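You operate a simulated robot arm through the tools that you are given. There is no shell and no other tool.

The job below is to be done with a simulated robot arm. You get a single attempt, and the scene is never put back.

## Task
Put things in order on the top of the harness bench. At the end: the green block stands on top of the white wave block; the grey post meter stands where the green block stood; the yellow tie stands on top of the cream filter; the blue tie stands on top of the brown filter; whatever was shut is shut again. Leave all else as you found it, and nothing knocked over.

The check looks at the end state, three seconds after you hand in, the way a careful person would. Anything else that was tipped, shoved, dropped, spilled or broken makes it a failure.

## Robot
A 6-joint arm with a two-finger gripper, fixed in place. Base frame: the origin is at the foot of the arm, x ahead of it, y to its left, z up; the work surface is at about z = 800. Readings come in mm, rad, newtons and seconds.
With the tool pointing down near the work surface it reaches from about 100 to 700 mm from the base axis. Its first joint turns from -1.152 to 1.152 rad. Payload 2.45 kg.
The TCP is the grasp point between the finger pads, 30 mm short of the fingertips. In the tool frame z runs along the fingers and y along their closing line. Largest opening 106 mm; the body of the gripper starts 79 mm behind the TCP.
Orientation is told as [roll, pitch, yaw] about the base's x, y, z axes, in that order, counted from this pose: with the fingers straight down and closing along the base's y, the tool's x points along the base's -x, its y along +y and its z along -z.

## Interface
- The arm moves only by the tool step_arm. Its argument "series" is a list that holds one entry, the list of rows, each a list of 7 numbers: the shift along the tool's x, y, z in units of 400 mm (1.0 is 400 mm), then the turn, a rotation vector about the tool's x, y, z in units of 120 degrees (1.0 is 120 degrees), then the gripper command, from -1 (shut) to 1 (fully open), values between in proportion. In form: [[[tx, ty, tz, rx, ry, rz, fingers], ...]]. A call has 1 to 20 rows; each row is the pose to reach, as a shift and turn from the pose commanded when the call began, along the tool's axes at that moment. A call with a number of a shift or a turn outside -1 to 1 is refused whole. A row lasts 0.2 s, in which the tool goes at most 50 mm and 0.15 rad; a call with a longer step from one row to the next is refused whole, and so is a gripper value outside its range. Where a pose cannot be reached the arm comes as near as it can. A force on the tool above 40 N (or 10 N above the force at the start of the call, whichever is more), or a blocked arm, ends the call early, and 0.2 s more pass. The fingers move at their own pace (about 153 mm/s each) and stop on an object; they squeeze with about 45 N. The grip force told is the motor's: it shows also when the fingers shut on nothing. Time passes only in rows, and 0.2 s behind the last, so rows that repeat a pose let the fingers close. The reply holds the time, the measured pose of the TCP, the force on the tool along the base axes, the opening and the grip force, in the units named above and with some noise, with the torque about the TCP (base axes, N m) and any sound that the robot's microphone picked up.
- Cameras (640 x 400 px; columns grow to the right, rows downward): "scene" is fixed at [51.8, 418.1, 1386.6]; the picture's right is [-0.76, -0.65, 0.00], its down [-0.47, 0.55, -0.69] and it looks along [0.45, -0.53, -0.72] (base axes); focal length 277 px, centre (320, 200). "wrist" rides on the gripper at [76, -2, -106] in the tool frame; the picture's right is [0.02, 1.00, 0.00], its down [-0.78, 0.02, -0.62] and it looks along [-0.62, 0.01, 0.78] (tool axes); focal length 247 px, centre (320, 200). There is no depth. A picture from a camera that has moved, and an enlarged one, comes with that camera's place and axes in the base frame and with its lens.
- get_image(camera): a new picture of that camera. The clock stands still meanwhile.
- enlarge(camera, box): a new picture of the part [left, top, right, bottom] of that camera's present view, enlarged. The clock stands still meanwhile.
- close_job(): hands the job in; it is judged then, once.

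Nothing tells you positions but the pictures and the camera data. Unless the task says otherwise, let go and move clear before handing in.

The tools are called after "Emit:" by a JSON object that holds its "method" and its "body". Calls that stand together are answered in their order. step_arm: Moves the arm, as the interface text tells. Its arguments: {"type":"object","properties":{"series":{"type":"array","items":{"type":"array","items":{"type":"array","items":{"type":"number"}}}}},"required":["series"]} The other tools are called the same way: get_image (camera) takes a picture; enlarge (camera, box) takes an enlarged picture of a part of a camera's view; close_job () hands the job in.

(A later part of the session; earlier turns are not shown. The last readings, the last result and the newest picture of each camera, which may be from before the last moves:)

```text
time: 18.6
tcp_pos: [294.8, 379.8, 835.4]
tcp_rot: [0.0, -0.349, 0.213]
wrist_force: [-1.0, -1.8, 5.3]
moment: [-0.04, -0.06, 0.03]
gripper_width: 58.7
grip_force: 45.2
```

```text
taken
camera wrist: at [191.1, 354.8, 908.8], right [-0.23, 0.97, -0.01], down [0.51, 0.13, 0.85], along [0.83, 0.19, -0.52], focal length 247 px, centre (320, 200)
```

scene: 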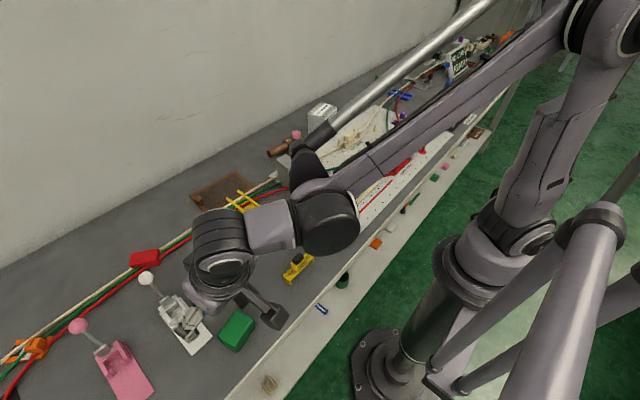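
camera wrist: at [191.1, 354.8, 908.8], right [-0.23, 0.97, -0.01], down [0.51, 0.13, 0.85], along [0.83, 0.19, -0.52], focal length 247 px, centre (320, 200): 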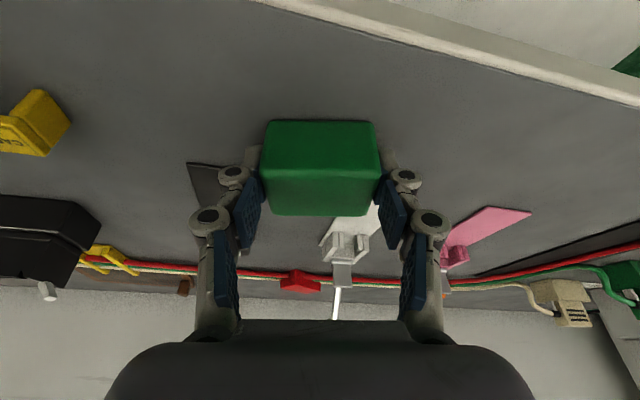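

Gripped at 58.7 mm. I'll lift slowly and check that the block comes up cleanly.

Emit:
{"method": "step_arm", "body": {"series": [[[-0.0085, 0, -0.0235, 0, 0, 0, -1], [-0.0256, 0, -0.0705, 0, 0, 0, -1], [-0.0513, 0, -0.141, 0, 0, 0, -1], [-0.0855, 0, -0.235, 0, 0, 0, -1], [-0.1197, 0, -0.3289, 0, 0, 0, -1], [-0.1197, 0, -0.3289, 0, 0, 0, -1]]]}}

Emit:
{"method": "get_image", "body": {"camera": "wrist"}}

Emit:
{"method": "get_image", "body": {"camera": "scene"}}

```text
time: 20.0
tcp_pos: [295.0, 381.8, 977.9]
tcp_rot: [-0.001, -0.35, 0.212]
wrist_force: [0.0, 0.0, -1.2]
moment: [-0.03, -0.02, -0.03]
gripper_width: 58.5
grip_force: 45.2
```

```text
taken
camera wrist: at [191.4, 356.7, 1051.0], right [-0.23, 0.97, -0.01], down [0.51, 0.13, 0.85], along [0.83, 0.19, -0.52], focal length 247 px, centre (320, 200)
```

wrist: 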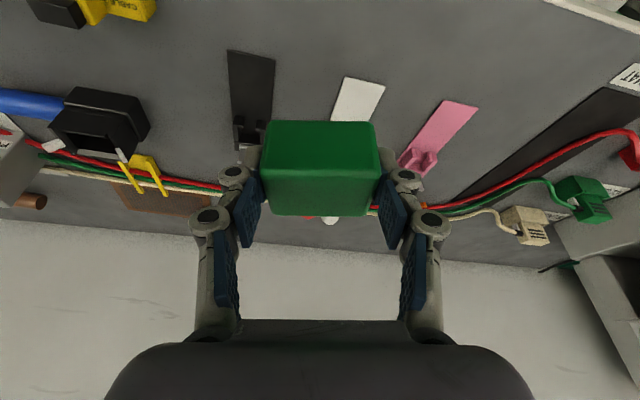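

```text
taken
```

scene: 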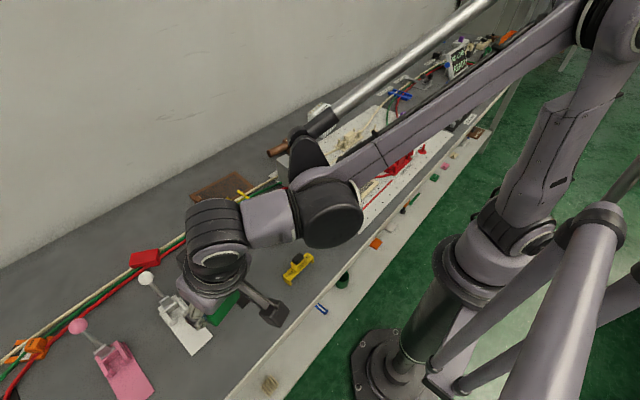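

The block came up cleanly. I'll carry it at height toward the wave block, pausing halfway.

Emit:
{"method": "step_arm", "body": {"series": [[[-0.0219, -0.0937, -0.0035, 0, 0, 0, -1], [-0.0438, -0.1875, -0.007, 0, 0, 0, -1], [-0.0656, -0.2812, -0.0104, 0, 0, 0, -1], [-0.0875, -0.3749, -0.0139, 0, 0, 0, -1], [-0.1094, -0.4686, -0.0174, 0, 0, 0, -1], [-0.1313, -0.5624, -0.0209, 0, 0, 0, -1], [-0.1532, -0.6561, -0.0244, 0, 0, 0, -1], [-0.175, -0.7498, -0.0278, 0, 0, 0, -1], [-0.1969, -0.8436, -0.0313, 0, 0, 0, -1], [-0.2188, -0.9373, -0.0348, 0, 0, 0, -1], [-0.2188, -0.9373, -0.0348, 0, 0, 0, -1]]]}}

```text
time: 22.4
tcp_pos: [448.7, 29.4, 1018.5]
tcp_rot: [0.002, -0.349, 0.212]
wrist_force: [-0.1, 0.1, -0.2]
moment: [-0.01, -0.04, -0.03]
gripper_width: 58.8
grip_force: 44.9
```

Emit:
{"method": "step_arm", "body": {"series": [[[-0.0281, -0.0918, 0.019, 0.0006, 0, 0.0016, -1], [-0.0562, -0.1836, 0.038, 0.0011, 0, 0.0031, -1], [-0.0844, -0.2754, 0.057, 0.0017, 0, 0.0047, -1], [-0.1125, -0.3672, 0.076, 0.0023, 0, 0.0063, -1], [-0.1406, -0.459, 0.095, 0.0029, 0, 0.0079, -1], [-0.1687, -0.5508, 0.114, 0.0034, 0, 0.0094, -1], [-0.1968, -0.6426, 0.133, 0.004, 0, 0.011, -1], [-0.225, -0.7344, 0.152, 0.0046, 0, 0.0126, -1], [-0.2531, -0.8262, 0.171, 0.0051, 0, 0.0141, -1], [-0.2812, -0.918, 0.19, 0.0057, 0, 0.0157, -1], [-0.2812, -0.918, 0.19, 0.0057, 0, 0.0157, -1]]]}}

Emit:
{"method": "get_image", "body": {"camera": "wrist"}}

Emit:
{"method": "enlarge", "body": {"camera": "scene", "box": [280, 50, 380, 150]}}

```text
time: 24.8
tcp_pos: [656.0, -302.0, 986.3]
tcp_rot: [0.0, -0.349, 0.177]
wrist_force: [0.2, 0.3, -0.4]
moment: [-0.03, -0.02, 0.0]
gripper_width: 58.8
grip_force: 44.9
```

```text
taken
camera wrist: at [550.7, -321.9, 1060.1], right [-0.2, 0.98, -0.01], down [0.51, 0.11, 0.85], along [0.84, 0.16, -0.52], focal length 247 px, centre (320, 200)
```

wrist: 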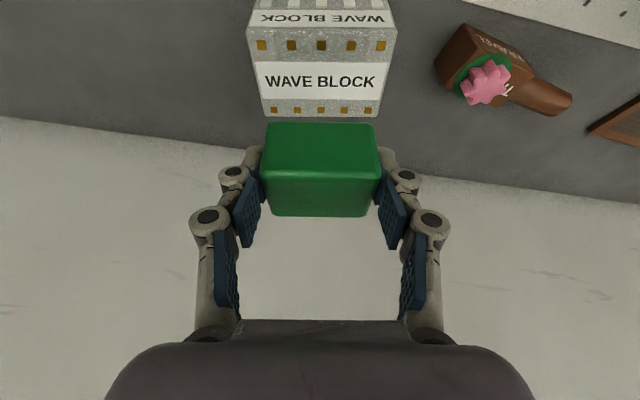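

```text
4.00 times, centred on (330, 100) of scene
camera zoom: at [51.8, 418.1, 1386.6], right [-0.76, -0.65, 0.0], down [-0.47, 0.55, -0.69], along [0.45, -0.53, -0.72], focal length 1108 px, centre (280, 600)
```

zoom: 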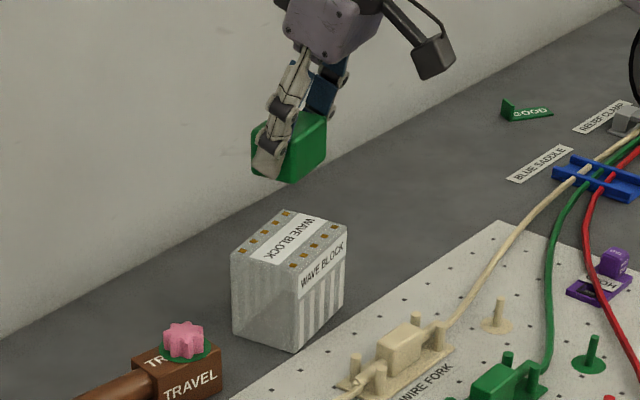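

The green block hangs centred over the wave block, aligned with it. I'll come down to about 8 mm above the top and check.

Emit:
{"method": "step_arm", "body": {"series": [[[0.0165, 0, 0.0454, 0, 0, 0, -1], [0.033, 0, 0.0909, 0, 0, 0, -1], [0.0496, 0, 0.1363, 0, 0, 0, -1], [0.0496, 0, 0.1363, 0, 0, 0, -1]]]}}

Emit:
{"method": "get_image", "body": {"camera": "wrist"}}

Emit:
{"method": "enlarge", "body": {"camera": "scene", "box": [290, 70, 360, 145]}}

```text
time: 25.8
tcp_pos: [656.4, -302.8, 927.5]
tcp_rot: [0.0, -0.349, 0.177]
wrist_force: [1.2, -0.6, -0.3]
moment: [0.02, -0.01, 0.01]
gripper_width: 58.7
grip_force: 45.5
```

```text
taken
camera wrist: at [551.3, -323.2, 1001.3], right [-0.2, 0.98, -0.01], down [0.51, 0.11, 0.85], along [0.84, 0.16, -0.52], focal length 247 px, centre (320, 200)
```

wrist: 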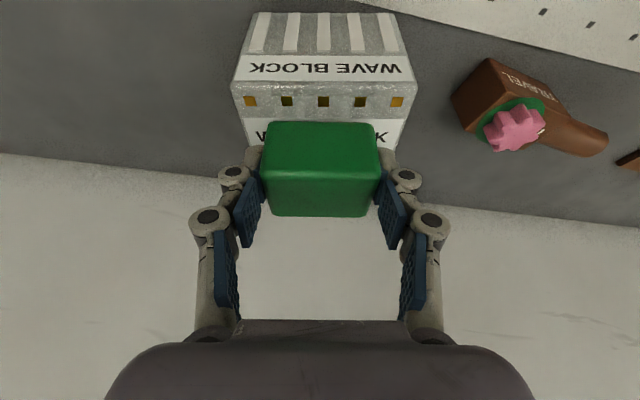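

```text
5.33 times, centred on (325, 108) of scene
camera zoom: at [51.8, 418.1, 1386.6], right [-0.76, -0.65, 0.0], down [-0.47, 0.55, -0.69], along [0.45, -0.53, -0.72], focal length 1478 px, centre (293, 693)
```

zoom: 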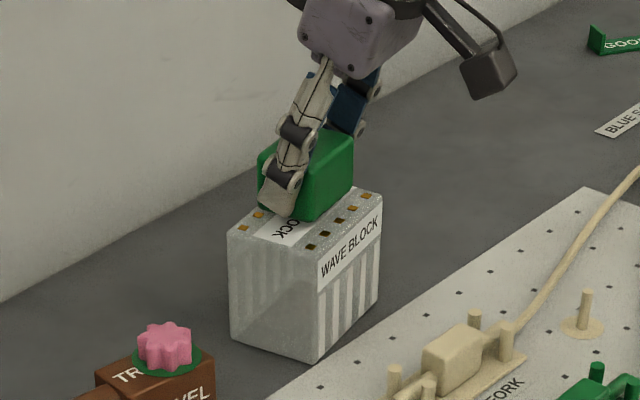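

The alignment looks right. I'll lower in 2 mm steps until contact.

Emit:
{"method": "step_arm", "body": {"series": [[[0.0017, 0, 0.0047, 0, 0, 0, -1], [0.0034, 0, 0.0094, 0, 0, 0, -1], [0.0051, 0, 0.0141, 0, 0, 0, -1], [0.006, 0, 0.0164, 0, 0, 0, -1]]]}}

Emit:
{"method": "enlarge", "body": {"camera": "scene", "box": [290, 70, 360, 145]}}

```text
time: 26.8
tcp_pos: [656.3, -300.3, 921.3]
tcp_rot: [0.0, -0.349, 0.179]
wrist_force: [0.1, -0.9, -1.1]
moment: [0.0, -0.05, 0.02]
gripper_width: 58.4
grip_force: 45.2
```

```text
5.33 times, centred on (325, 108) of scene
camera zoom: at [51.8, 418.1, 1386.6], right [-0.76, -0.65, 0.0], down [-0.47, 0.55, -0.69], along [0.45, -0.53, -0.72], focal length 1478 px, centre (293, 693)
```

zoom: 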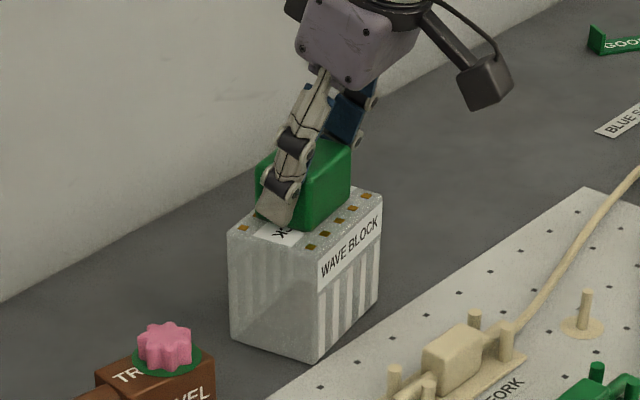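

Emit:
{"method": "step_arm", "body": {"series": [[[0.00086, 0, 0.00235, 0, 0, 0, -1], [0.0017, 0, 0.0047, 0, 0, 0, -1], [0.0026, 0, 0.007, 0, 0, 0, -1]]]}}

```text
time: 27.6
tcp_pos: [656.1, -301.0, 919.7]
tcp_rot: [-0.002, -0.354, 0.177]
wrist_force: [2.3, 0.6, 20.0]
moment: [0.0, -0.1, 0.0]
gripper_width: 58.8
grip_force: 44.3
```

Contact at 20 N means the block is seated. I'll ease off 1 mm, then open.

Emit:
{"method": "step_arm", "body": {"series": [[[-0.0008, 0, -0.0021, 0, 0, 0, -1], [-0.0008, 0, -0.0021, 0, 0, 0, -1]]]}}

Emit:
{"method": "enlarge", "body": {"camera": "scene", "box": [290, 70, 360, 145]}}

```text
time: 28.2
tcp_pos: [656.2, -300.3, 920.1]
tcp_rot: [0.0, -0.353, 0.177]
wrist_force: [1.5, -0.5, 18.0]
moment: [0.01, -0.2, 0.0]
gripper_width: 58.5
grip_force: 45.2
```

```text
5.33 times, centred on (325, 108) of scene
camera zoom: at [51.4, 418.3, 1386.6], right [-0.76, -0.65, 0.0], down [-0.47, 0.55, -0.69], along [0.45, -0.53, -0.72], focal length 1478 px, centre (293, 693)
```

zoom: 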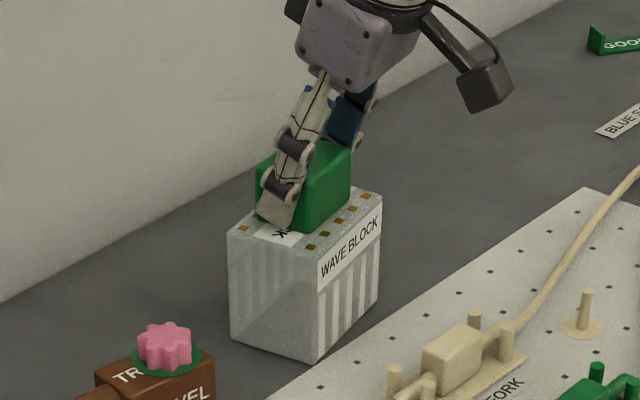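

Emit:
{"method": "step_arm", "body": {"series": [[[-0.0008, 0, -0.0021, 0, 0, 0, -1], [-0.0008, 0, -0.0021, 0, 0, 0, -1]]]}}

```text
time: 28.8
tcp_pos: [656.4, -300.2, 920.9]
tcp_rot: [0.0, -0.35, 0.18]
wrist_force: [1.7, 1.5, 11.4]
moment: [0.04, -0.19, 0.01]
gripper_width: 58.5
grip_force: 45.3
```

Emit:
{"method": "step_arm", "body": {"series": [[[-0.0003, 0, -0.0008, 0, 0, 0, 0.15], [-0.0003, 0, -0.0008, 0, 0, 0, 0.25], [-0.0003, 0, -0.0008, 0, 0, 0, 0.4], [-0.0003, 0, -0.0008, 0, 0, 0, 0.6]]]}}

Emit:
{"method": "get_image", "body": {"camera": "wrist"}}

Emit:
{"method": "enlarge", "body": {"camera": "scene", "box": [290, 70, 360, 145]}}

```text
time: 29.8
tcp_pos: [655.8, -301.0, 920.0]
tcp_rot: [0.0, -0.346, 0.179]
wrist_force: [0.3, -0.6, 0.5]
moment: [0.0, -0.02, 0.01]
gripper_width: 84.8
grip_force: 0.0
```

```text
taken
camera wrist: at [551.3, -322.0, 993.8], right [-0.2, 0.98, -0.01], down [0.51, 0.11, 0.85], along [0.84, 0.16, -0.52], focal length 247 px, centre (320, 200)
```

wrist: 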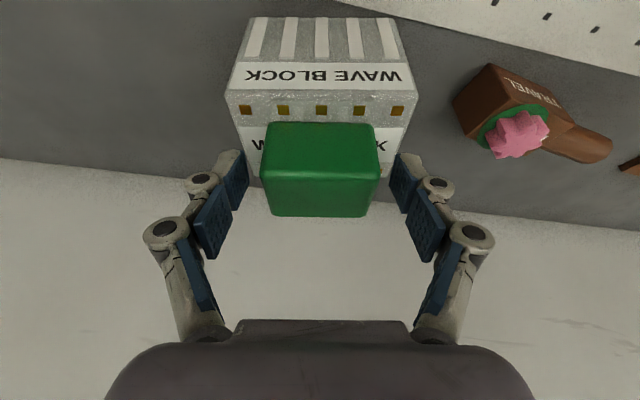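

```text
5.33 times, centred on (325, 108) of scene
camera zoom: at [51.8, 418.1, 1386.6], right [-0.76, -0.65, 0.0], down [-0.47, 0.55, -0.69], along [0.45, -0.53, -0.72], focal length 1478 px, centre (293, 693)
```

zoom: 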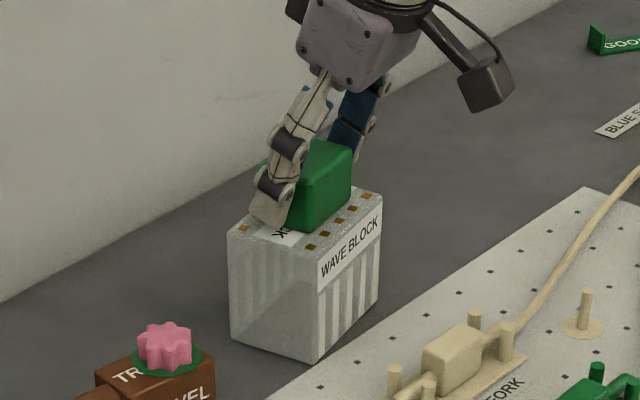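

Released and the block is standing. I'll rise straight up to clear it.

Emit:
{"method": "step_arm", "body": {"series": [[[-0.0171, 0, -0.047, 0, 0, 0, 0.6], [-0.0428, 0, -0.1175, 0, 0, 0, 0.6], [-0.0855, 0, -0.2349, 0, 0, 0, 0.8], [-0.0855, 0, -0.2349, 0, 0, 0, 1]]]}}

Emit:
{"method": "get_image", "body": {"camera": "wrist"}}

Emit:
{"method": "enlarge", "body": {"camera": "scene", "box": [290, 70, 360, 145]}}

```text
time: 30.8
tcp_pos: [654.6, -303.1, 1023.7]
tcp_rot: [0.0, -0.349, 0.178]
wrist_force: [0.6, 0.2, -0.1]
moment: [0.01, -0.01, 0.01]
gripper_width: 106.0
grip_force: 0.0
```

```text
taken
camera wrist: at [549.6, -323.9, 1097.3], right [-0.2, 0.98, -0.01], down [0.51, 0.11, 0.85], along [0.84, 0.16, -0.52], focal length 247 px, centre (320, 200)
```

wrist: 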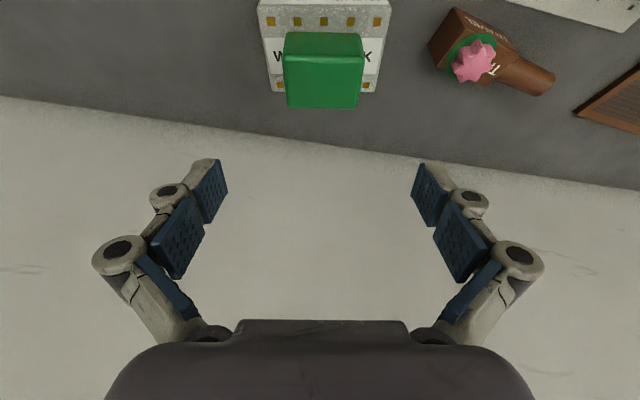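

```text
5.33 times, centred on (325, 108) of scene
camera zoom: at [51.8, 418.1, 1386.6], right [-0.76, -0.65, 0.0], down [-0.47, 0.55, -0.69], along [0.45, -0.53, -0.72], focal length 1478 px, centre (293, 693)
```

zoom: 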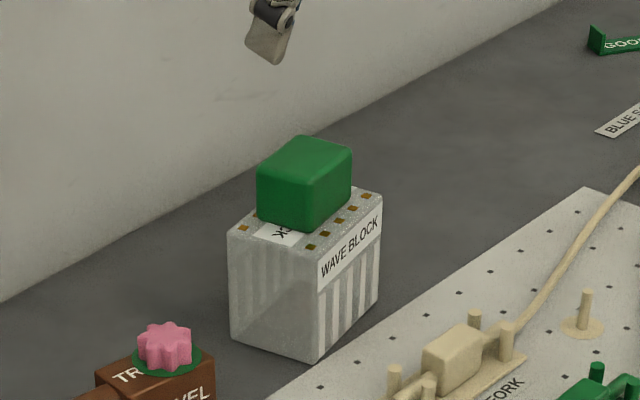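

The green block stands centred on the wave block. Next is the meter: I'll straighten the tool and move above it.

Emit:
{"method": "step_arm", "body": {"series": [[[0.0163, 0.0988, -0.0026, 0, 0.01, 0, 1], [0.0326, 0.1976, -0.0052, 0, 0.035, 0, 1], [0.0489, 0.2964, -0.0078, 0, 0.07, 0, 1], [0.0651, 0.3953, -0.0104, 0, 0.105, 0, 1], [0.0814, 0.4941, -0.013, 0, 0.14, 0, 1], [0.0977, 0.5929, -0.0156, 0, 0.1667, 0, 1], [0.114, 0.6917, -0.0182, 0, 0.1667, 0, 1], [0.1303, 0.7905, -0.0208, 0, 0.1667, 0, 1], [0.1303, 0.7905, -0.0208, 0, 0.1667, 0, 1]]]}}

Emit:
{"method": "get_image", "body": {"camera": "wrist"}}

```text
time: 32.8
tcp_pos: [550.7, -0.1, 1010.6]
tcp_rot: [0.0, 0.0, 0.176]
wrist_force: [0.6, 0.1, -1.0]
moment: [-0.02, 0.01, 0.02]
gripper_width: 105.9
grip_force: 0.1
```

```text
taken
camera wrist: at [477.0, -14.4, 1116.4], right [-0.2, 0.98, 0.0], down [0.77, 0.16, 0.62], along [0.61, 0.12, -0.78], focal length 247 px, centre (320, 200)
```

wrist: 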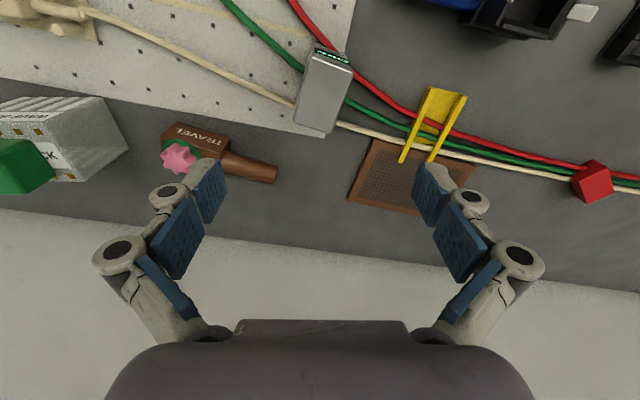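

Emit:
{"method": "step_arm", "body": {"series": [[[0, 0, 0, 0, 0, 0.07, 1], [0, 0, 0, 0, 0, 0.139, 1], [0, 0, 0, 0, 0, 0.139, 1]]]}}

Emit:
{"method": "get_image", "body": {"camera": "wrist"}}

Emit:
{"method": "enlarge", "body": {"camera": "wrist", "box": [270, 40, 390, 140]}}

Emit:
{"method": "enlarge", "body": {"camera": "scene", "box": [264, 145, 328, 195]}}

```text
time: 33.6
tcp_pos: [549.9, 0.1, 1009.6]
tcp_rot: [-0.001, 0.001, -0.116]
wrist_force: [0.0, 0.3, -0.3]
moment: [0.02, -0.02, 0.0]
gripper_width: 106.2
grip_force: 0.1
```

```text
taken
camera wrist: at [475.5, 7.3, 1116.3], right [0.09, 1.0, 0.0], down [0.78, -0.07, 0.62], along [0.62, -0.06, -0.78], focal length 247 px, centre (320, 200)
```

wrist: 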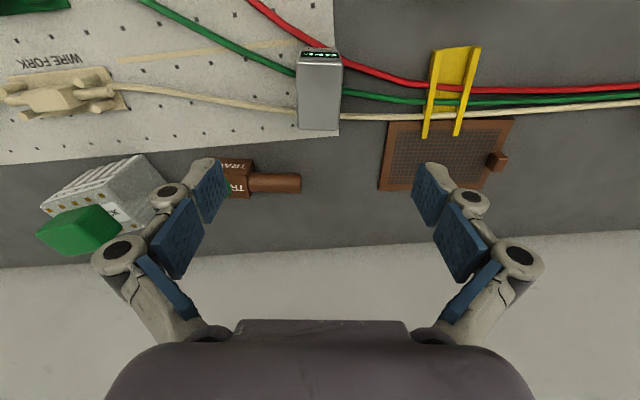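

```text
4.00 times, centred on (330, 90) of wrist
camera zoom: at [475.5, 7.3, 1116.3], right [0.09, 1.0, 0.0], down [0.78, -0.07, 0.62], along [0.62, -0.06, -0.78], focal length 988 px, centre (280, 640)
```

zoom: 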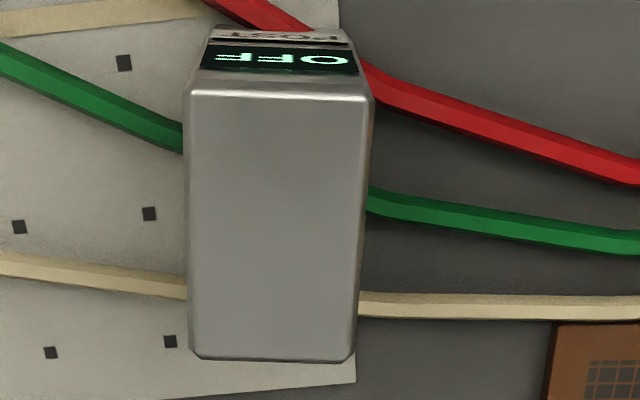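

```text
8.00 times, centred on (296, 170) of scene
camera zoom: at [51.8, 418.1, 1386.6], right [-0.76, -0.65, 0.0], down [-0.47, 0.55, -0.69], along [0.45, -0.53, -0.72], focal length 2217 px, centre (512, 440)
```

zoom: 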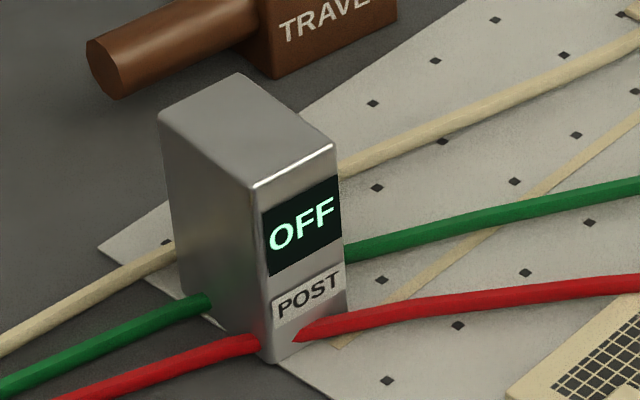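

The meter's top centre is near (544, 0), about 38 × 58 mm, with its top near z≈884. I'll descend above it with a 70 mm opening, staying well above the wires.

Emit:
{"method": "step_arm", "body": {"series": [[[0.005, -0.0006, 0.066, 0, 0, 0.002, 0.5], [0.01, -0.0012, 0.132, 0, 0, 0.004, 0.32], [0.0141, -0.0019, 0.199, 0, 0, 0.004, 0.32], [0.0141, -0.0019, 0.199, 0, 0, 0.004, 0.32]]]}}

Emit:
{"method": "get_image", "body": {"camera": "wrist"}}

Emit:
{"method": "enlarge", "body": {"camera": "scene", "box": [250, 120, 340, 195]}}

```text
time: 34.6
tcp_pos: [545.1, 1.3, 932.1]
tcp_rot: [-0.001, -0.001, -0.12]
wrist_force: [-0.4, -0.3, 0.4]
moment: [0.02, 0.0, -0.02]
gripper_width: 70.1
grip_force: 0.0
```

```text
taken
camera wrist: at [469.5, 8.3, 1037.5], right [0.1, 0.99, 0.0], down [0.78, -0.08, 0.62], along [0.62, -0.06, -0.78], focal length 247 px, centre (320, 200)
```

wrist: 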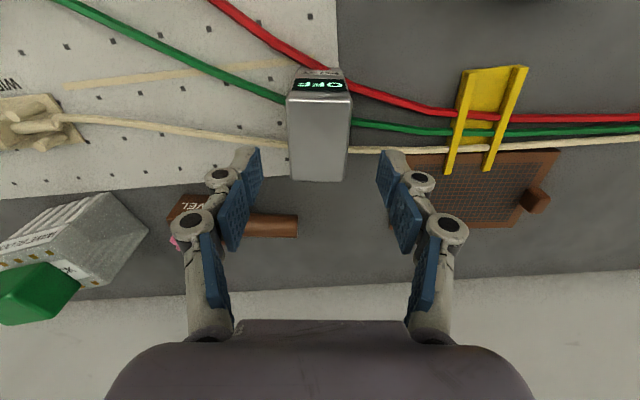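

```text
5.33 times, centred on (295, 158) of scene
camera zoom: at [51.8, 418.1, 1386.6], right [-0.76, -0.65, 0.0], down [-0.47, 0.55, -0.69], along [0.45, -0.53, -0.72], focal length 1478 px, centre (453, 427)
```

zoom: 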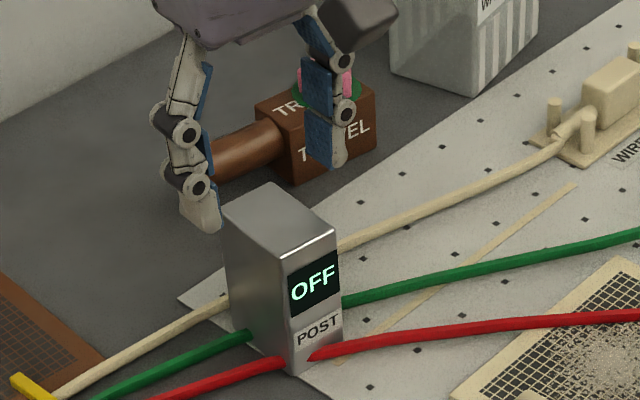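

The meter lines up between the fingers. I'll go down to about z=871, so the tips stay near 841 and above the wires.

Emit:
{"method": "step_arm", "body": {"series": [[[0.002, -0.001, 0.06, 0, 0, 0, 0.32], [0.0037, -0.002, 0.12, 0, 0, 0, 0.32], [0.0037, -0.002, 0.1525, 0, 0, 0, 0.32], [0.0037, -0.002, 0.1525, 0, 0, 0, 0.32]]]}}

Emit:
{"method": "get_image", "body": {"camera": "wrist"}}

Emit:
{"method": "enlarge", "body": {"camera": "scene", "box": [250, 120, 340, 195]}}

```text
time: 35.6
tcp_pos: [540.9, -0.3, 869.7]
tcp_rot: [0.0, -0.001, -0.121]
wrist_force: [-0.2, -1.1, -0.2]
moment: [0.03, -0.02, 0.0]
gripper_width: 69.9
grip_force: 0.0
```

```text
taken
camera wrist: at [467.1, 7.0, 976.6], right [0.1, 0.99, 0.0], down [0.78, -0.08, 0.62], along [0.62, -0.06, -0.78], focal length 247 px, centre (320, 200)
```

wrist: 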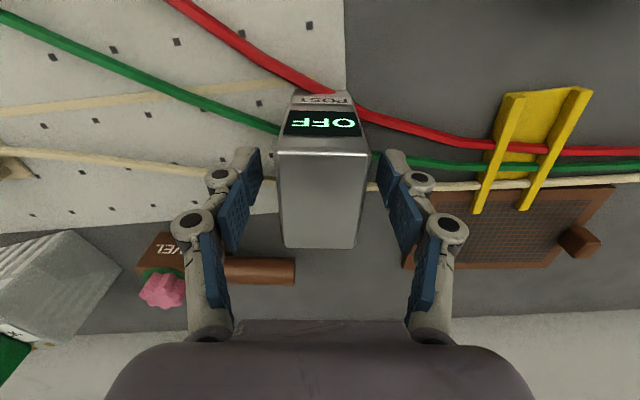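

```text
5.33 times, centred on (295, 158) of scene
camera zoom: at [51.8, 418.1, 1386.6], right [-0.76, -0.65, 0.0], down [-0.47, 0.55, -0.69], along [0.45, -0.53, -0.72], focal length 1478 px, centre (453, 427)
```

zoom: 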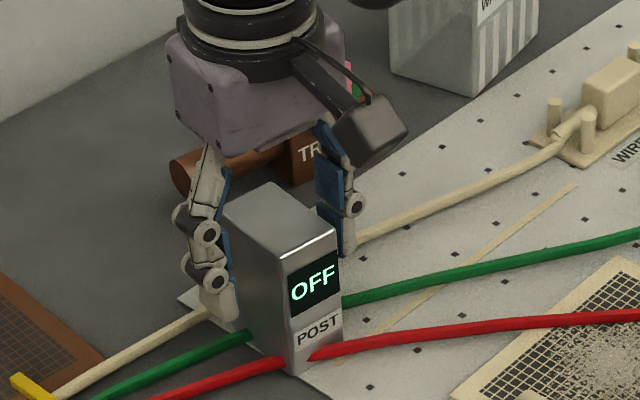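

The fingers straddle the meter symmetrically and the tips are above the wires. I'll close the grip.

Emit:
{"method": "step_arm", "body": {"series": [[[0, 0, 0, 0, 0, 0, 0.0], [0, 0, 0, 0, 0, 0, -0.2], [0, 0, 0, 0, 0, 0, -1], [0, 0, 0, 0, 0, 0, -1], [0, 0, 0, 0, 0, 0, -1]]]}}

Emit:
{"method": "enlarge", "body": {"camera": "scene", "box": [250, 120, 340, 195]}}

```text
time: 36.8
tcp_pos: [542.5, 0.4, 870.1]
tcp_rot: [0.0, -0.001, -0.122]
wrist_force: [0.4, 1.5, 1.6]
moment: [0.06, -0.07, 0.04]
gripper_width: 39.5
grip_force: 44.9
```

```text
5.33 times, centred on (295, 158) of scene
camera zoom: at [51.8, 418.1, 1386.6], right [-0.76, -0.65, 0.0], down [-0.47, 0.55, -0.69], along [0.45, -0.53, -0.72], focal length 1478 px, centre (453, 427)
```

zoom: 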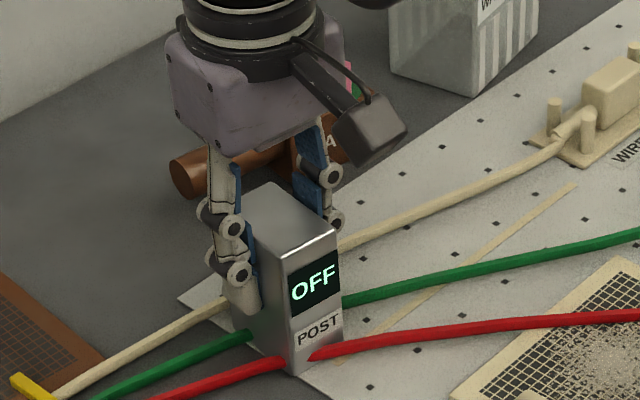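

The grip is firm at 39.5 mm. I'll lift slowly and watch the wires.

Emit:
{"method": "step_arm", "body": {"series": [[[0, 0, -0.0075, 0, 0, 0, -1], [0, 0, -0.02, 0, 0, 0, -1], [0, 0, -0.04, 0, 0, 0, -1], [0, 0, -0.07, 0, 0, 0, -1], [0, 0, -0.1, 0, 0, 0, -1]]]}}

Emit:
{"method": "enlarge", "body": {"camera": "scene", "box": [230, 100, 350, 200]}}

Emit:
{"method": "get_image", "body": {"camera": "wrist"}}

```text
time: 38.0
tcp_pos: [541.6, 0.7, 910.6]
tcp_rot: [0.0, -0.001, -0.122]
wrist_force: [0.4, 0.1, -3.2]
moment: [-0.01, -0.02, 0.0]
gripper_width: 39.2
grip_force: 44.8
```

```text
4.00 times, centred on (290, 150) of scene
camera zoom: at [51.8, 418.1, 1386.6], right [-0.76, -0.65, 0.0], down [-0.47, 0.55, -0.69], along [0.45, -0.53, -0.72], focal length 1108 px, centre (440, 400)
```

zoom: 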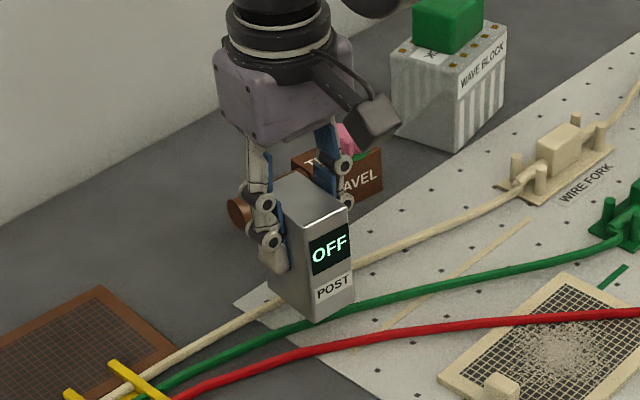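

```text
taken
camera wrist: at [468.0, 8.1, 1016.7], right [0.1, 0.99, 0.0], down [0.78, -0.08, 0.62], along [0.62, -0.06, -0.78], focal length 247 px, centre (320, 200)
```

wrist: 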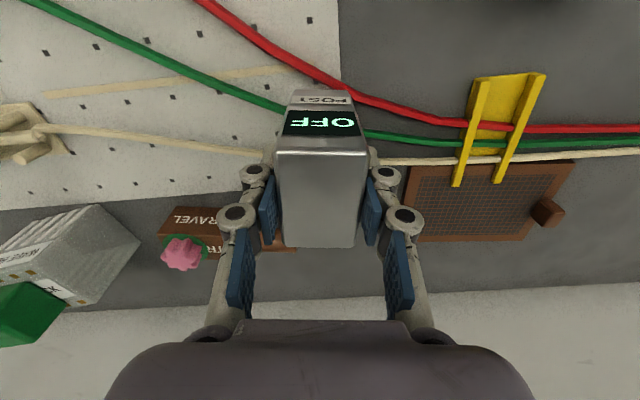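

The meter is free and the wires did not move. I'll raise it higher, carry it to the green block's old spot, and turn it to match that footprint.

Emit:
{"method": "step_arm", "body": {"series": [[[0, 0, -0.075, 0, 0, 0, -1], [0, 0, -0.15, 0, 0, 0, -1], [0, 0, -0.225, 0, 0, 0, -1], [0.06, 0.0722, -0.225, 0, 0, -0.0133, -1], [0.12, 0.1444, -0.225, 0, 0, -0.0267, -1], [0.18, 0.2166, -0.225, 0, 0, -0.04, -1], [0.24, 0.2888, -0.225, 0, 0, -0.0533, -1], [0.3, 0.361, -0.225, 0, 0, -0.0667, -1], [0.36, 0.4332, -0.225, 0, 0, -0.08, -1], [0.42, 0.5053, -0.225, 0, 0, -0.0933, -1], [0.48, 0.5775, -0.225, 0, 0, -0.1067, -1], [0.54, 0.6497, -0.225, 0, 0, -0.12, -1], [0.6, 0.7219, -0.225, 0, 0, -0.1333, -1], [0.66, 0.7941, -0.225, 0, 0, -0.1467, -1], [0.7165, 0.8663, -0.225, 0, 0, -0.16, -1], [0.7165, 0.8663, -0.225, 0, 0, -0.16, -1]]]}}

Emit:
{"method": "get_image", "body": {"camera": "wrist"}}

Emit:
{"method": "get_image", "body": {"camera": "scene"}}

```text
time: 41.4
tcp_pos: [299.1, 378.4, 999.3]
tcp_rot: [-0.001, -0.001, 0.213]
wrist_force: [-0.1, -0.2, -2.5]
moment: [-0.01, 0.03, 0.01]
gripper_width: 39.2
grip_force: 44.5
```

```text
taken
camera wrist: at [225.8, 360.2, 1105.7], right [-0.23, 0.97, 0.0], down [0.76, 0.18, 0.62], along [0.6, 0.14, -0.78], focal length 247 px, centre (320, 200)
```

wrist: 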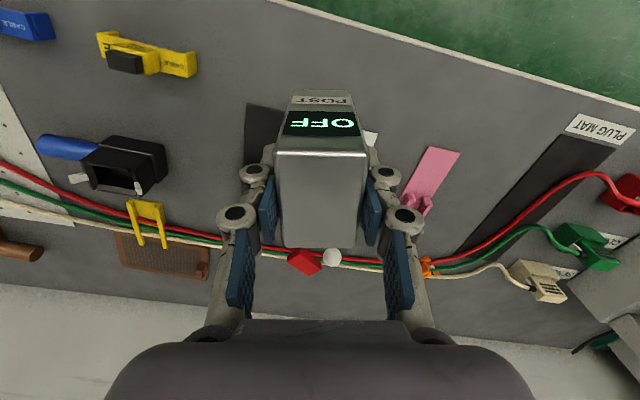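

```text
taken
```

scene: 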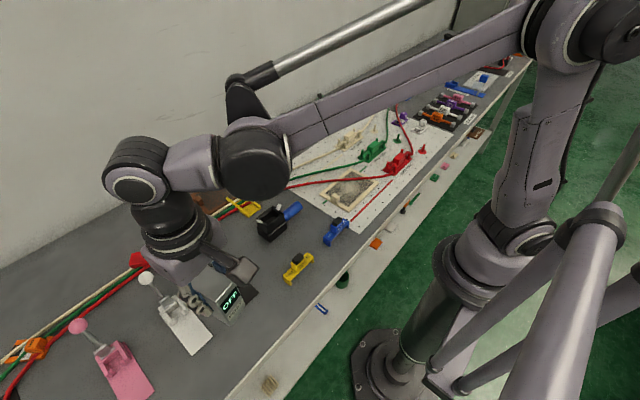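

I'm above the target spot. I'll lower to about 10 mm above the bench and check.

Emit:
{"method": "step_arm", "body": {"series": [[[0, 0.001, 0.09, 0, 0, 0, -1], [0, 0.002, 0.18, 0, 0, 0, -1], [0, 0.002, 0.25, 0, 0, 0, -1], [0, 0.002, 0.2975, 0, 0, 0, -1], [0, 0.002, 0.2975, 0, 0, 0, -1]]]}}

Emit:
{"method": "enlarge", "body": {"camera": "scene", "box": [170, 260, 330, 380]}}

Emit:
{"method": "get_image", "body": {"camera": "wrist"}}

```text
time: 42.6
tcp_pos: [300.0, 379.4, 880.1]
tcp_rot: [0.0, -0.002, 0.215]
wrist_force: [1.2, 0.3, -2.5]
moment: [0.03, -0.01, 0.03]
gripper_width: 39.2
grip_force: 44.8
```

```text
3.33 times, centred on (250, 320) of scene
camera zoom: at [51.8, 418.1, 1386.6], right [-0.76, -0.65, 0.0], down [-0.47, 0.55, -0.69], along [0.45, -0.53, -0.72], focal length 924 px, centre (553, -200)
```

zoom: 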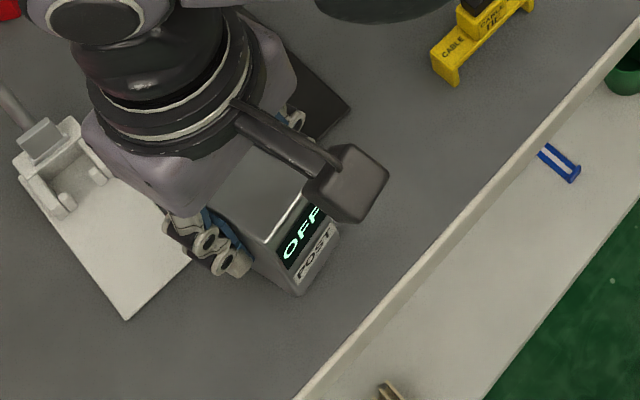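

```text
taken
camera wrist: at [227.0, 362.0, 986.6], right [-0.23, 0.97, 0.0], down [0.76, 0.18, 0.62], along [0.6, 0.14, -0.78], focal length 247 px, centre (320, 200)
```

wrist: 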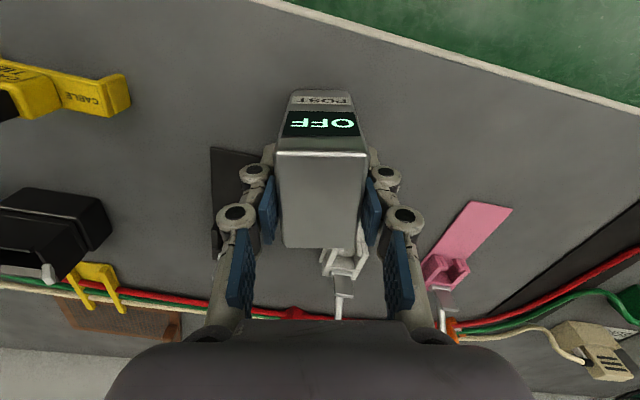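

Emit:
{"method": "step_arm", "body": {"series": [[[0, 0, 0.0075, 0, 0, 0, -1], [0, 0, 0.015, 0, 0, 0, -1], [0, 0, 0.02, 0, 0, 0, -1], [0, 0, 0.0225, 0, 0, 0, -1], [0, 0, 0.0225, 0, 0, 0, -1]]]}}

```text
time: 43.8
tcp_pos: [299.2, 379.2, 870.3]
tcp_rot: [0.002, -0.001, 0.216]
wrist_force: [0.1, -0.8, -2.0]
moment: [0.01, -0.01, 0.01]
gripper_width: 39.2
grip_force: 45.5
```

Emit:
{"method": "step_arm", "body": {"series": [[[0, 0, 0.0025, 0, 0, 0, -1], [0, 0, 0.005, 0, 0, 0, -1]]]}}

```text
time: 44.4
tcp_pos: [298.7, 379.6, 871.5]
tcp_rot: [0.0, 0.0, 0.214]
wrist_force: [-0.1, -0.7, 33.1]
moment: [-0.05, -0.07, 0.0]
gripper_width: 39.3
grip_force: 44.4
```

Contact with the bench. I'll ease off before releasing.

Emit:
{"method": "step_arm", "body": {"series": [[[0, 0, -0.003, 0, 0, 0, -1], [0, 0, -0.003, 0, 0, 0, -1]]]}}

```text
time: 45.0
tcp_pos: [298.5, 379.1, 871.1]
tcp_rot: [-0.001, -0.001, 0.213]
wrist_force: [2.8, -0.2, 22.4]
moment: [-0.14, 0.1, 0.01]
gripper_width: 39.3
grip_force: 45.2
```

Emit:
{"method": "step_arm", "body": {"series": [[[0, 0, -0.003, 0, 0, 0, -1], [0, 0, -0.003, 0, 0, 0, -1]]]}}

```text
time: 45.6
tcp_pos: [297.7, 380.1, 871.3]
tcp_rot: [0.0, 0.0, 0.215]
wrist_force: [0.4, 0.2, -3.0]
moment: [0.0, 0.0, -0.03]
gripper_width: 39.1
grip_force: 45.3
```

It's just off the surface. I'll lower half a millimetre and release gently.

Emit:
{"method": "step_arm", "body": {"series": [[[0, 0, 0.0015, 0, 0, 0, -1], [0, 0, 0.0015, 0, 0, 0, -0.2], [0, 0, 0.0015, 0, 0, 0, -0.1], [0, 0, 0.0015, 0, 0, 0, 0.1], [0, 0, 0.0015, 0, 0, 0, 0.3]]]}}

Emit:
{"method": "get_image", "body": {"camera": "wrist"}}

Emit:
{"method": "enlarge", "body": {"camera": "scene", "box": [170, 260, 330, 380]}}

```text
time: 46.8
tcp_pos: [298.4, 379.1, 871.3]
tcp_rot: [0.0, -0.001, 0.215]
wrist_force: [1.1, -0.1, -0.7]
moment: [0.06, 0.0, -0.01]
gripper_width: 69.0
grip_force: 0.0
```

```text
taken
camera wrist: at [226.3, 361.3, 977.2], right [-0.23, 0.97, 0.0], down [0.76, 0.18, 0.62], along [0.6, 0.14, -0.78], focal length 247 px, centre (320, 200)
```

wrist: 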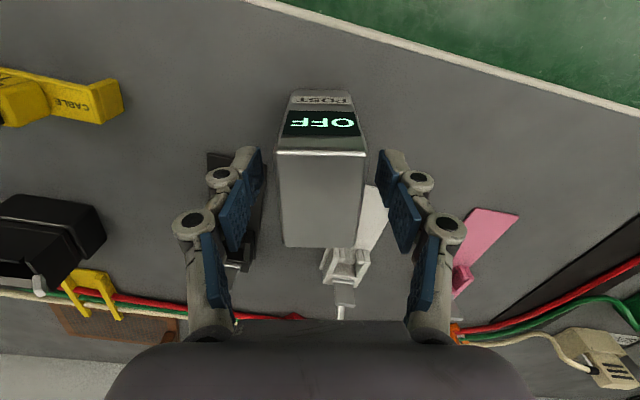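

```text
3.33 times, centred on (250, 320) of scene
camera zoom: at [51.8, 418.1, 1386.6], right [-0.76, -0.65, 0.0], down [-0.47, 0.55, -0.69], along [0.45, -0.53, -0.72], focal length 924 px, centre (553, -200)
```

zoom: 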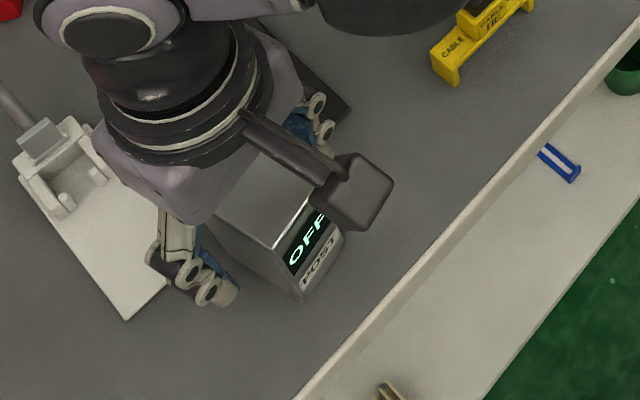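

The meter stands upright and is released. I'll rise straight up and check its place.

Emit:
{"method": "step_arm", "body": {"series": [[[0, 0, -0.05, 0, 0, 0, 0.3], [0, 0, -0.13, 0, 0, 0, 0.3], [0, 0, -0.23, 0, 0, 0, 0.5], [0, 0, -0.325, 0, 0, 0, 0.5], [0, 0, -0.325, 0, 0, 0, 0.5]]]}}

Emit:
{"method": "get_image", "body": {"camera": "wrist"}}

Emit:
{"method": "get_image", "body": {"camera": "scene"}}

```text
time: 48.0
tcp_pos: [299.8, 376.9, 1001.7]
tcp_rot: [0.0, 0.001, 0.215]
wrist_force: [-0.1, -0.4, -0.3]
moment: [0.01, 0.0, 0.01]
gripper_width: 79.7
grip_force: 0.0
```

```text
taken
camera wrist: at [226.4, 359.7, 1107.7], right [-0.23, 0.97, 0.0], down [0.76, 0.18, 0.62], along [0.6, 0.14, -0.78], focal length 247 px, centre (320, 200)
```

wrist: 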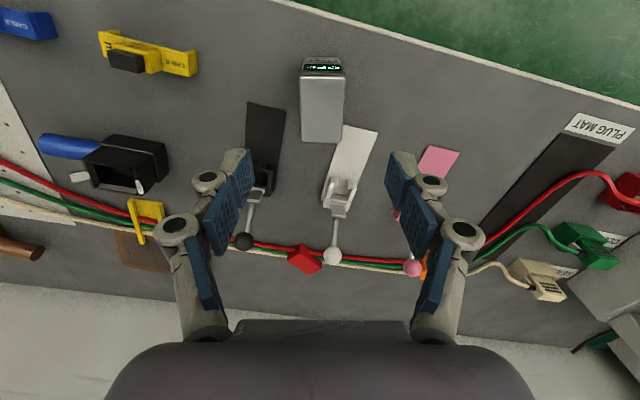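

```text
taken
```

scene: 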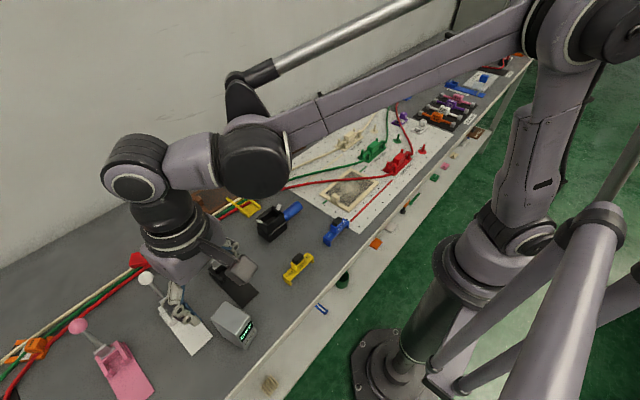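

The meter now stands at about (299.5, 379.5), where the block was. Next I'll move over the yellow tie to look at it closely.

Emit:
{"method": "step_arm", "body": {"series": [[[0.0157, -0.0887, 0, 0, 0, 0.02, 0.5], [0.0314, -0.1773, 0.03, 0, 0, 0.04, 0.5], [0.0471, -0.266, 0.07, 0, 0, 0.06, 0.5], [0.0628, -0.3546, 0.11, 0, 0, 0.085, 0.5], [0.0785, -0.4433, 0.15, 0, 0, 0.1027, 0.5], [0.0785, -0.4433, 0.15, 0, 0, 0.1027, 0.5]]]}}

Emit:
{"method": "get_image", "body": {"camera": "wrist"}}

Emit:
{"method": "enlarge", "body": {"camera": "wrist", "box": [240, 60, 400, 160]}}

Emit:
{"method": "enlarge", "body": {"camera": "scene", "box": [260, 230, 340, 300]}}

Emit:
{"method": "enlarge", "body": {"camera": "scene", "box": [190, 290, 270, 360]}}

```text
time: 49.4
tcp_pos: [305.8, 199.5, 942.1]
tcp_rot: [0.001, 0.001, -0.002]
wrist_force: [0.8, -0.3, -0.3]
moment: [-0.03, 0.02, -0.01]
gripper_width: 79.4
grip_force: 0.1
```

```text
taken
camera wrist: at [231.2, 196.5, 1048.8], right [-0.02, 1.0, 0.0], down [0.78, 0.02, 0.62], along [0.62, 0.01, -0.78], focal length 247 px, centre (320, 200)
```

wrist: 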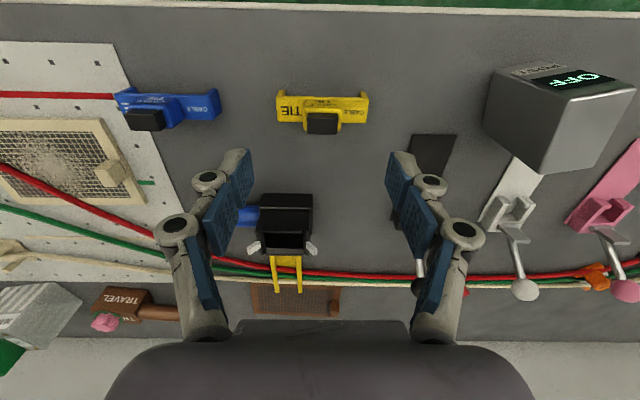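

```text
4.00 times, centred on (320, 110) of wrist
camera zoom: at [231.2, 196.5, 1048.8], right [-0.02, 1.0, 0.0], down [0.78, 0.02, 0.62], along [0.62, 0.01, -0.78], focal length 988 px, centre (320, 560)
```

zoom: 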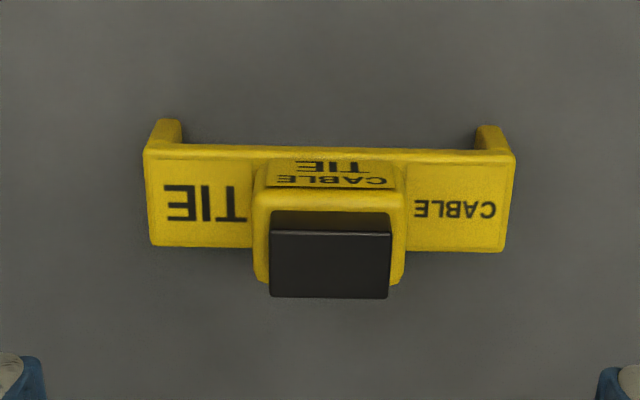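

```text
5.71 times, centred on (300, 265) of scene
camera zoom: at [51.8, 418.1, 1386.6], right [-0.76, -0.65, 0.0], down [-0.47, 0.55, -0.69], along [0.45, -0.53, -0.72], focal length 1583 px, centre (434, -171)
```

zoom: 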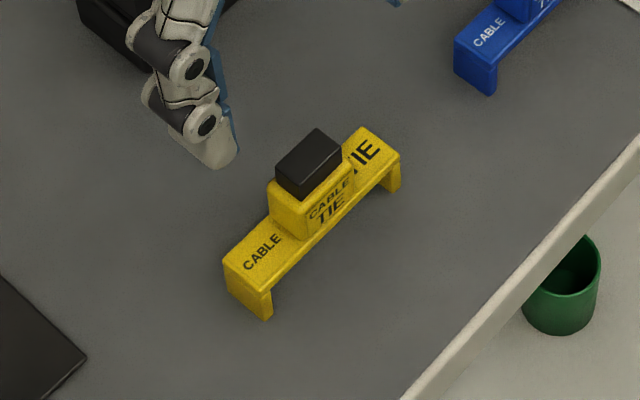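

```text
5.71 times, centred on (230, 325) of scene
camera zoom: at [51.8, 418.1, 1386.6], right [-0.76, -0.65, 0.0], down [-0.47, 0.55, -0.69], along [0.45, -0.53, -0.72], focal length 1583 px, centre (834, -514)
```

zoom: 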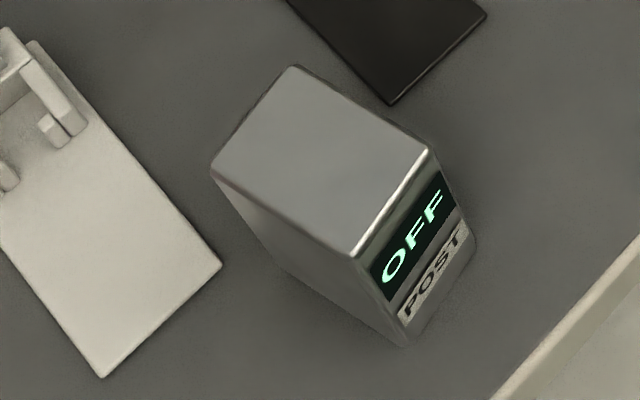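

The tie's raised middle is about 29 mm along y, its plate top is near z≈825, the block top near 846, and its centre near (306.7, 199). I'll grip the raised middle along y, with the tips just above the plate.

Emit:
{"method": "step_arm", "body": {"series": [[[-0.001, -0.0005, 0.08, 0, 0, 0, 0.13], [-0.0022, -0.001, 0.14, 0, 0, 0, 0.13], [-0.0022, -0.001, 0.16, 0, 0, 0, 0.13], [-0.0022, -0.001, 0.16, 0, 0, 0, 0.13]]]}}

Emit:
{"method": "get_image", "body": {"camera": "wrist"}}

Emit:
{"method": "enlarge", "body": {"camera": "scene", "box": [260, 220, 340, 290]}}

```text
time: 50.4
tcp_pos: [306.1, 199.7, 877.1]
tcp_rot: [-0.001, 0.0, -0.001]
wrist_force: [0.5, -0.1, -0.3]
moment: [0.0, 0.01, 0.0]
gripper_width: 59.7
grip_force: 0.0
```

```text
taken
camera wrist: at [231.5, 197.8, 983.4], right [-0.02, 1.0, 0.0], down [0.78, 0.02, 0.62], along [0.62, 0.01, -0.78], focal length 247 px, centre (320, 200)
```

wrist: 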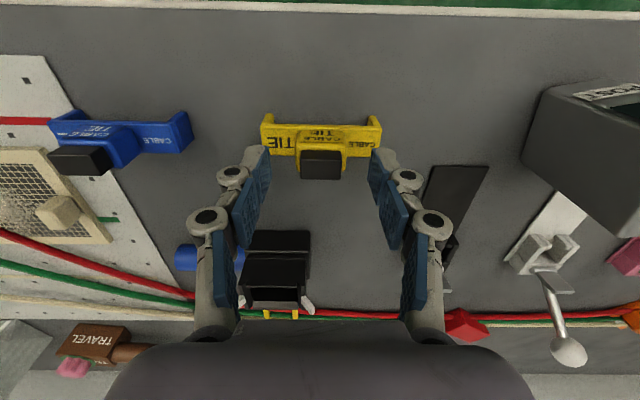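

```text
5.71 times, centred on (300, 255) of scene
camera zoom: at [51.8, 418.1, 1386.6], right [-0.76, -0.65, 0.0], down [-0.47, 0.55, -0.69], along [0.45, -0.53, -0.72], focal length 1583 px, centre (434, -114)
```

zoom: 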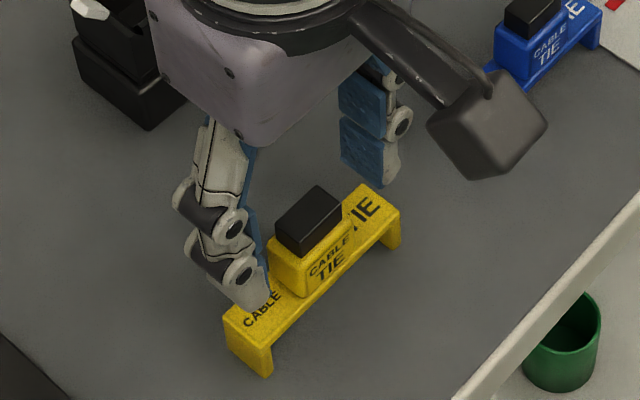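

Emit:
{"method": "step_arm", "body": {"series": [[[-0.001, 0, 0.02, 0, 0, 0, 0.13], [-0.001, 0, 0.035, 0, 0, 0, 0.13], [-0.001, 0, 0.0425, 0, 0, 0, 0.13], [-0.001, 0, 0.0425, 0, 0, 0, 0.13]]]}}

Emit:
{"method": "get_image", "body": {"camera": "wrist"}}

Emit:
{"method": "enlarge", "body": {"camera": "scene", "box": [260, 220, 340, 290]}}

```text
time: 51.4
tcp_pos: [307.2, 199.4, 859.9]
tcp_rot: [0.0, -0.001, -0.002]
wrist_force: [-0.1, -0.1, -0.4]
moment: [0.01, -0.03, 0.03]
gripper_width: 59.7
grip_force: 0.1
```

```text
taken
camera wrist: at [231.9, 197.7, 966.6], right [-0.02, 1.0, 0.0], down [0.78, 0.02, 0.62], along [0.62, 0.01, -0.78], focal length 247 px, centre (320, 200)
```

wrist: 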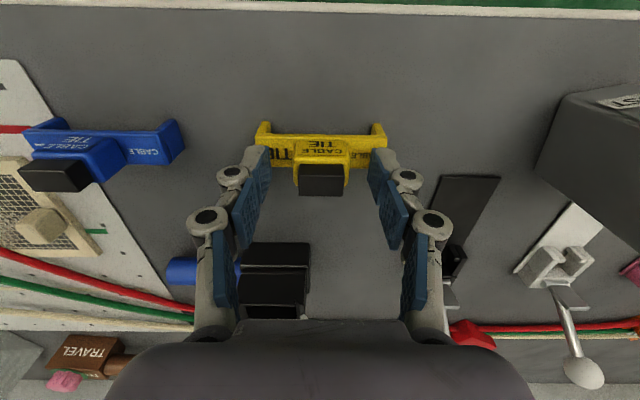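

```text
5.71 times, centred on (300, 255) of scene
camera zoom: at [51.8, 418.1, 1386.6], right [-0.76, -0.65, 0.0], down [-0.47, 0.55, -0.69], along [0.45, -0.53, -0.72], focal length 1583 px, centre (434, -114)
```

zoom: 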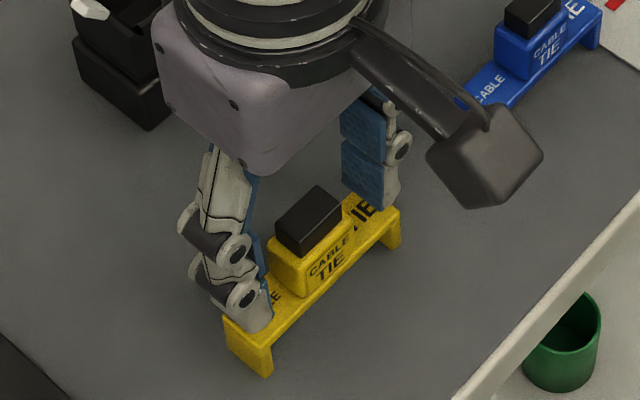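

The fingertips are just above the plate, either side of the raised block. I'll close.

Emit:
{"method": "step_arm", "body": {"series": [[[0, 0, 0, 0, 0, 0, -0.1], [0, 0, 0, 0, 0, 0, -0.3], [0, 0, 0, 0, 0, 0, -1], [0, 0, 0, 0, 0, 0, -1], [0, 0, 0, 0, 0, 0, -1]]]}}

Emit:
{"method": "enlarge", "body": {"camera": "scene", "box": [260, 220, 340, 290]}}

```text
time: 52.6
tcp_pos: [307.6, 199.6, 860.2]
tcp_rot: [0.0, -0.002, -0.001]
wrist_force: [0.3, -0.1, 1.9]
moment: [0.02, -0.03, 0.0]
gripper_width: 30.7
grip_force: 44.8
```

```text
5.71 times, centred on (300, 255) of scene
camera zoom: at [51.8, 418.1, 1386.6], right [-0.76, -0.65, 0.0], down [-0.47, 0.55, -0.69], along [0.45, -0.53, -0.72], focal length 1583 px, centre (434, -114)
```

zoom: 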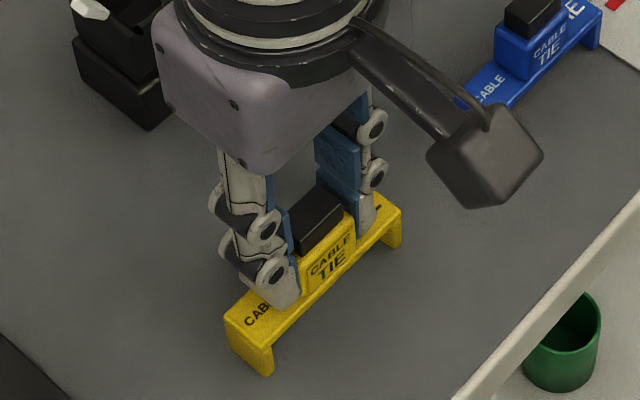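

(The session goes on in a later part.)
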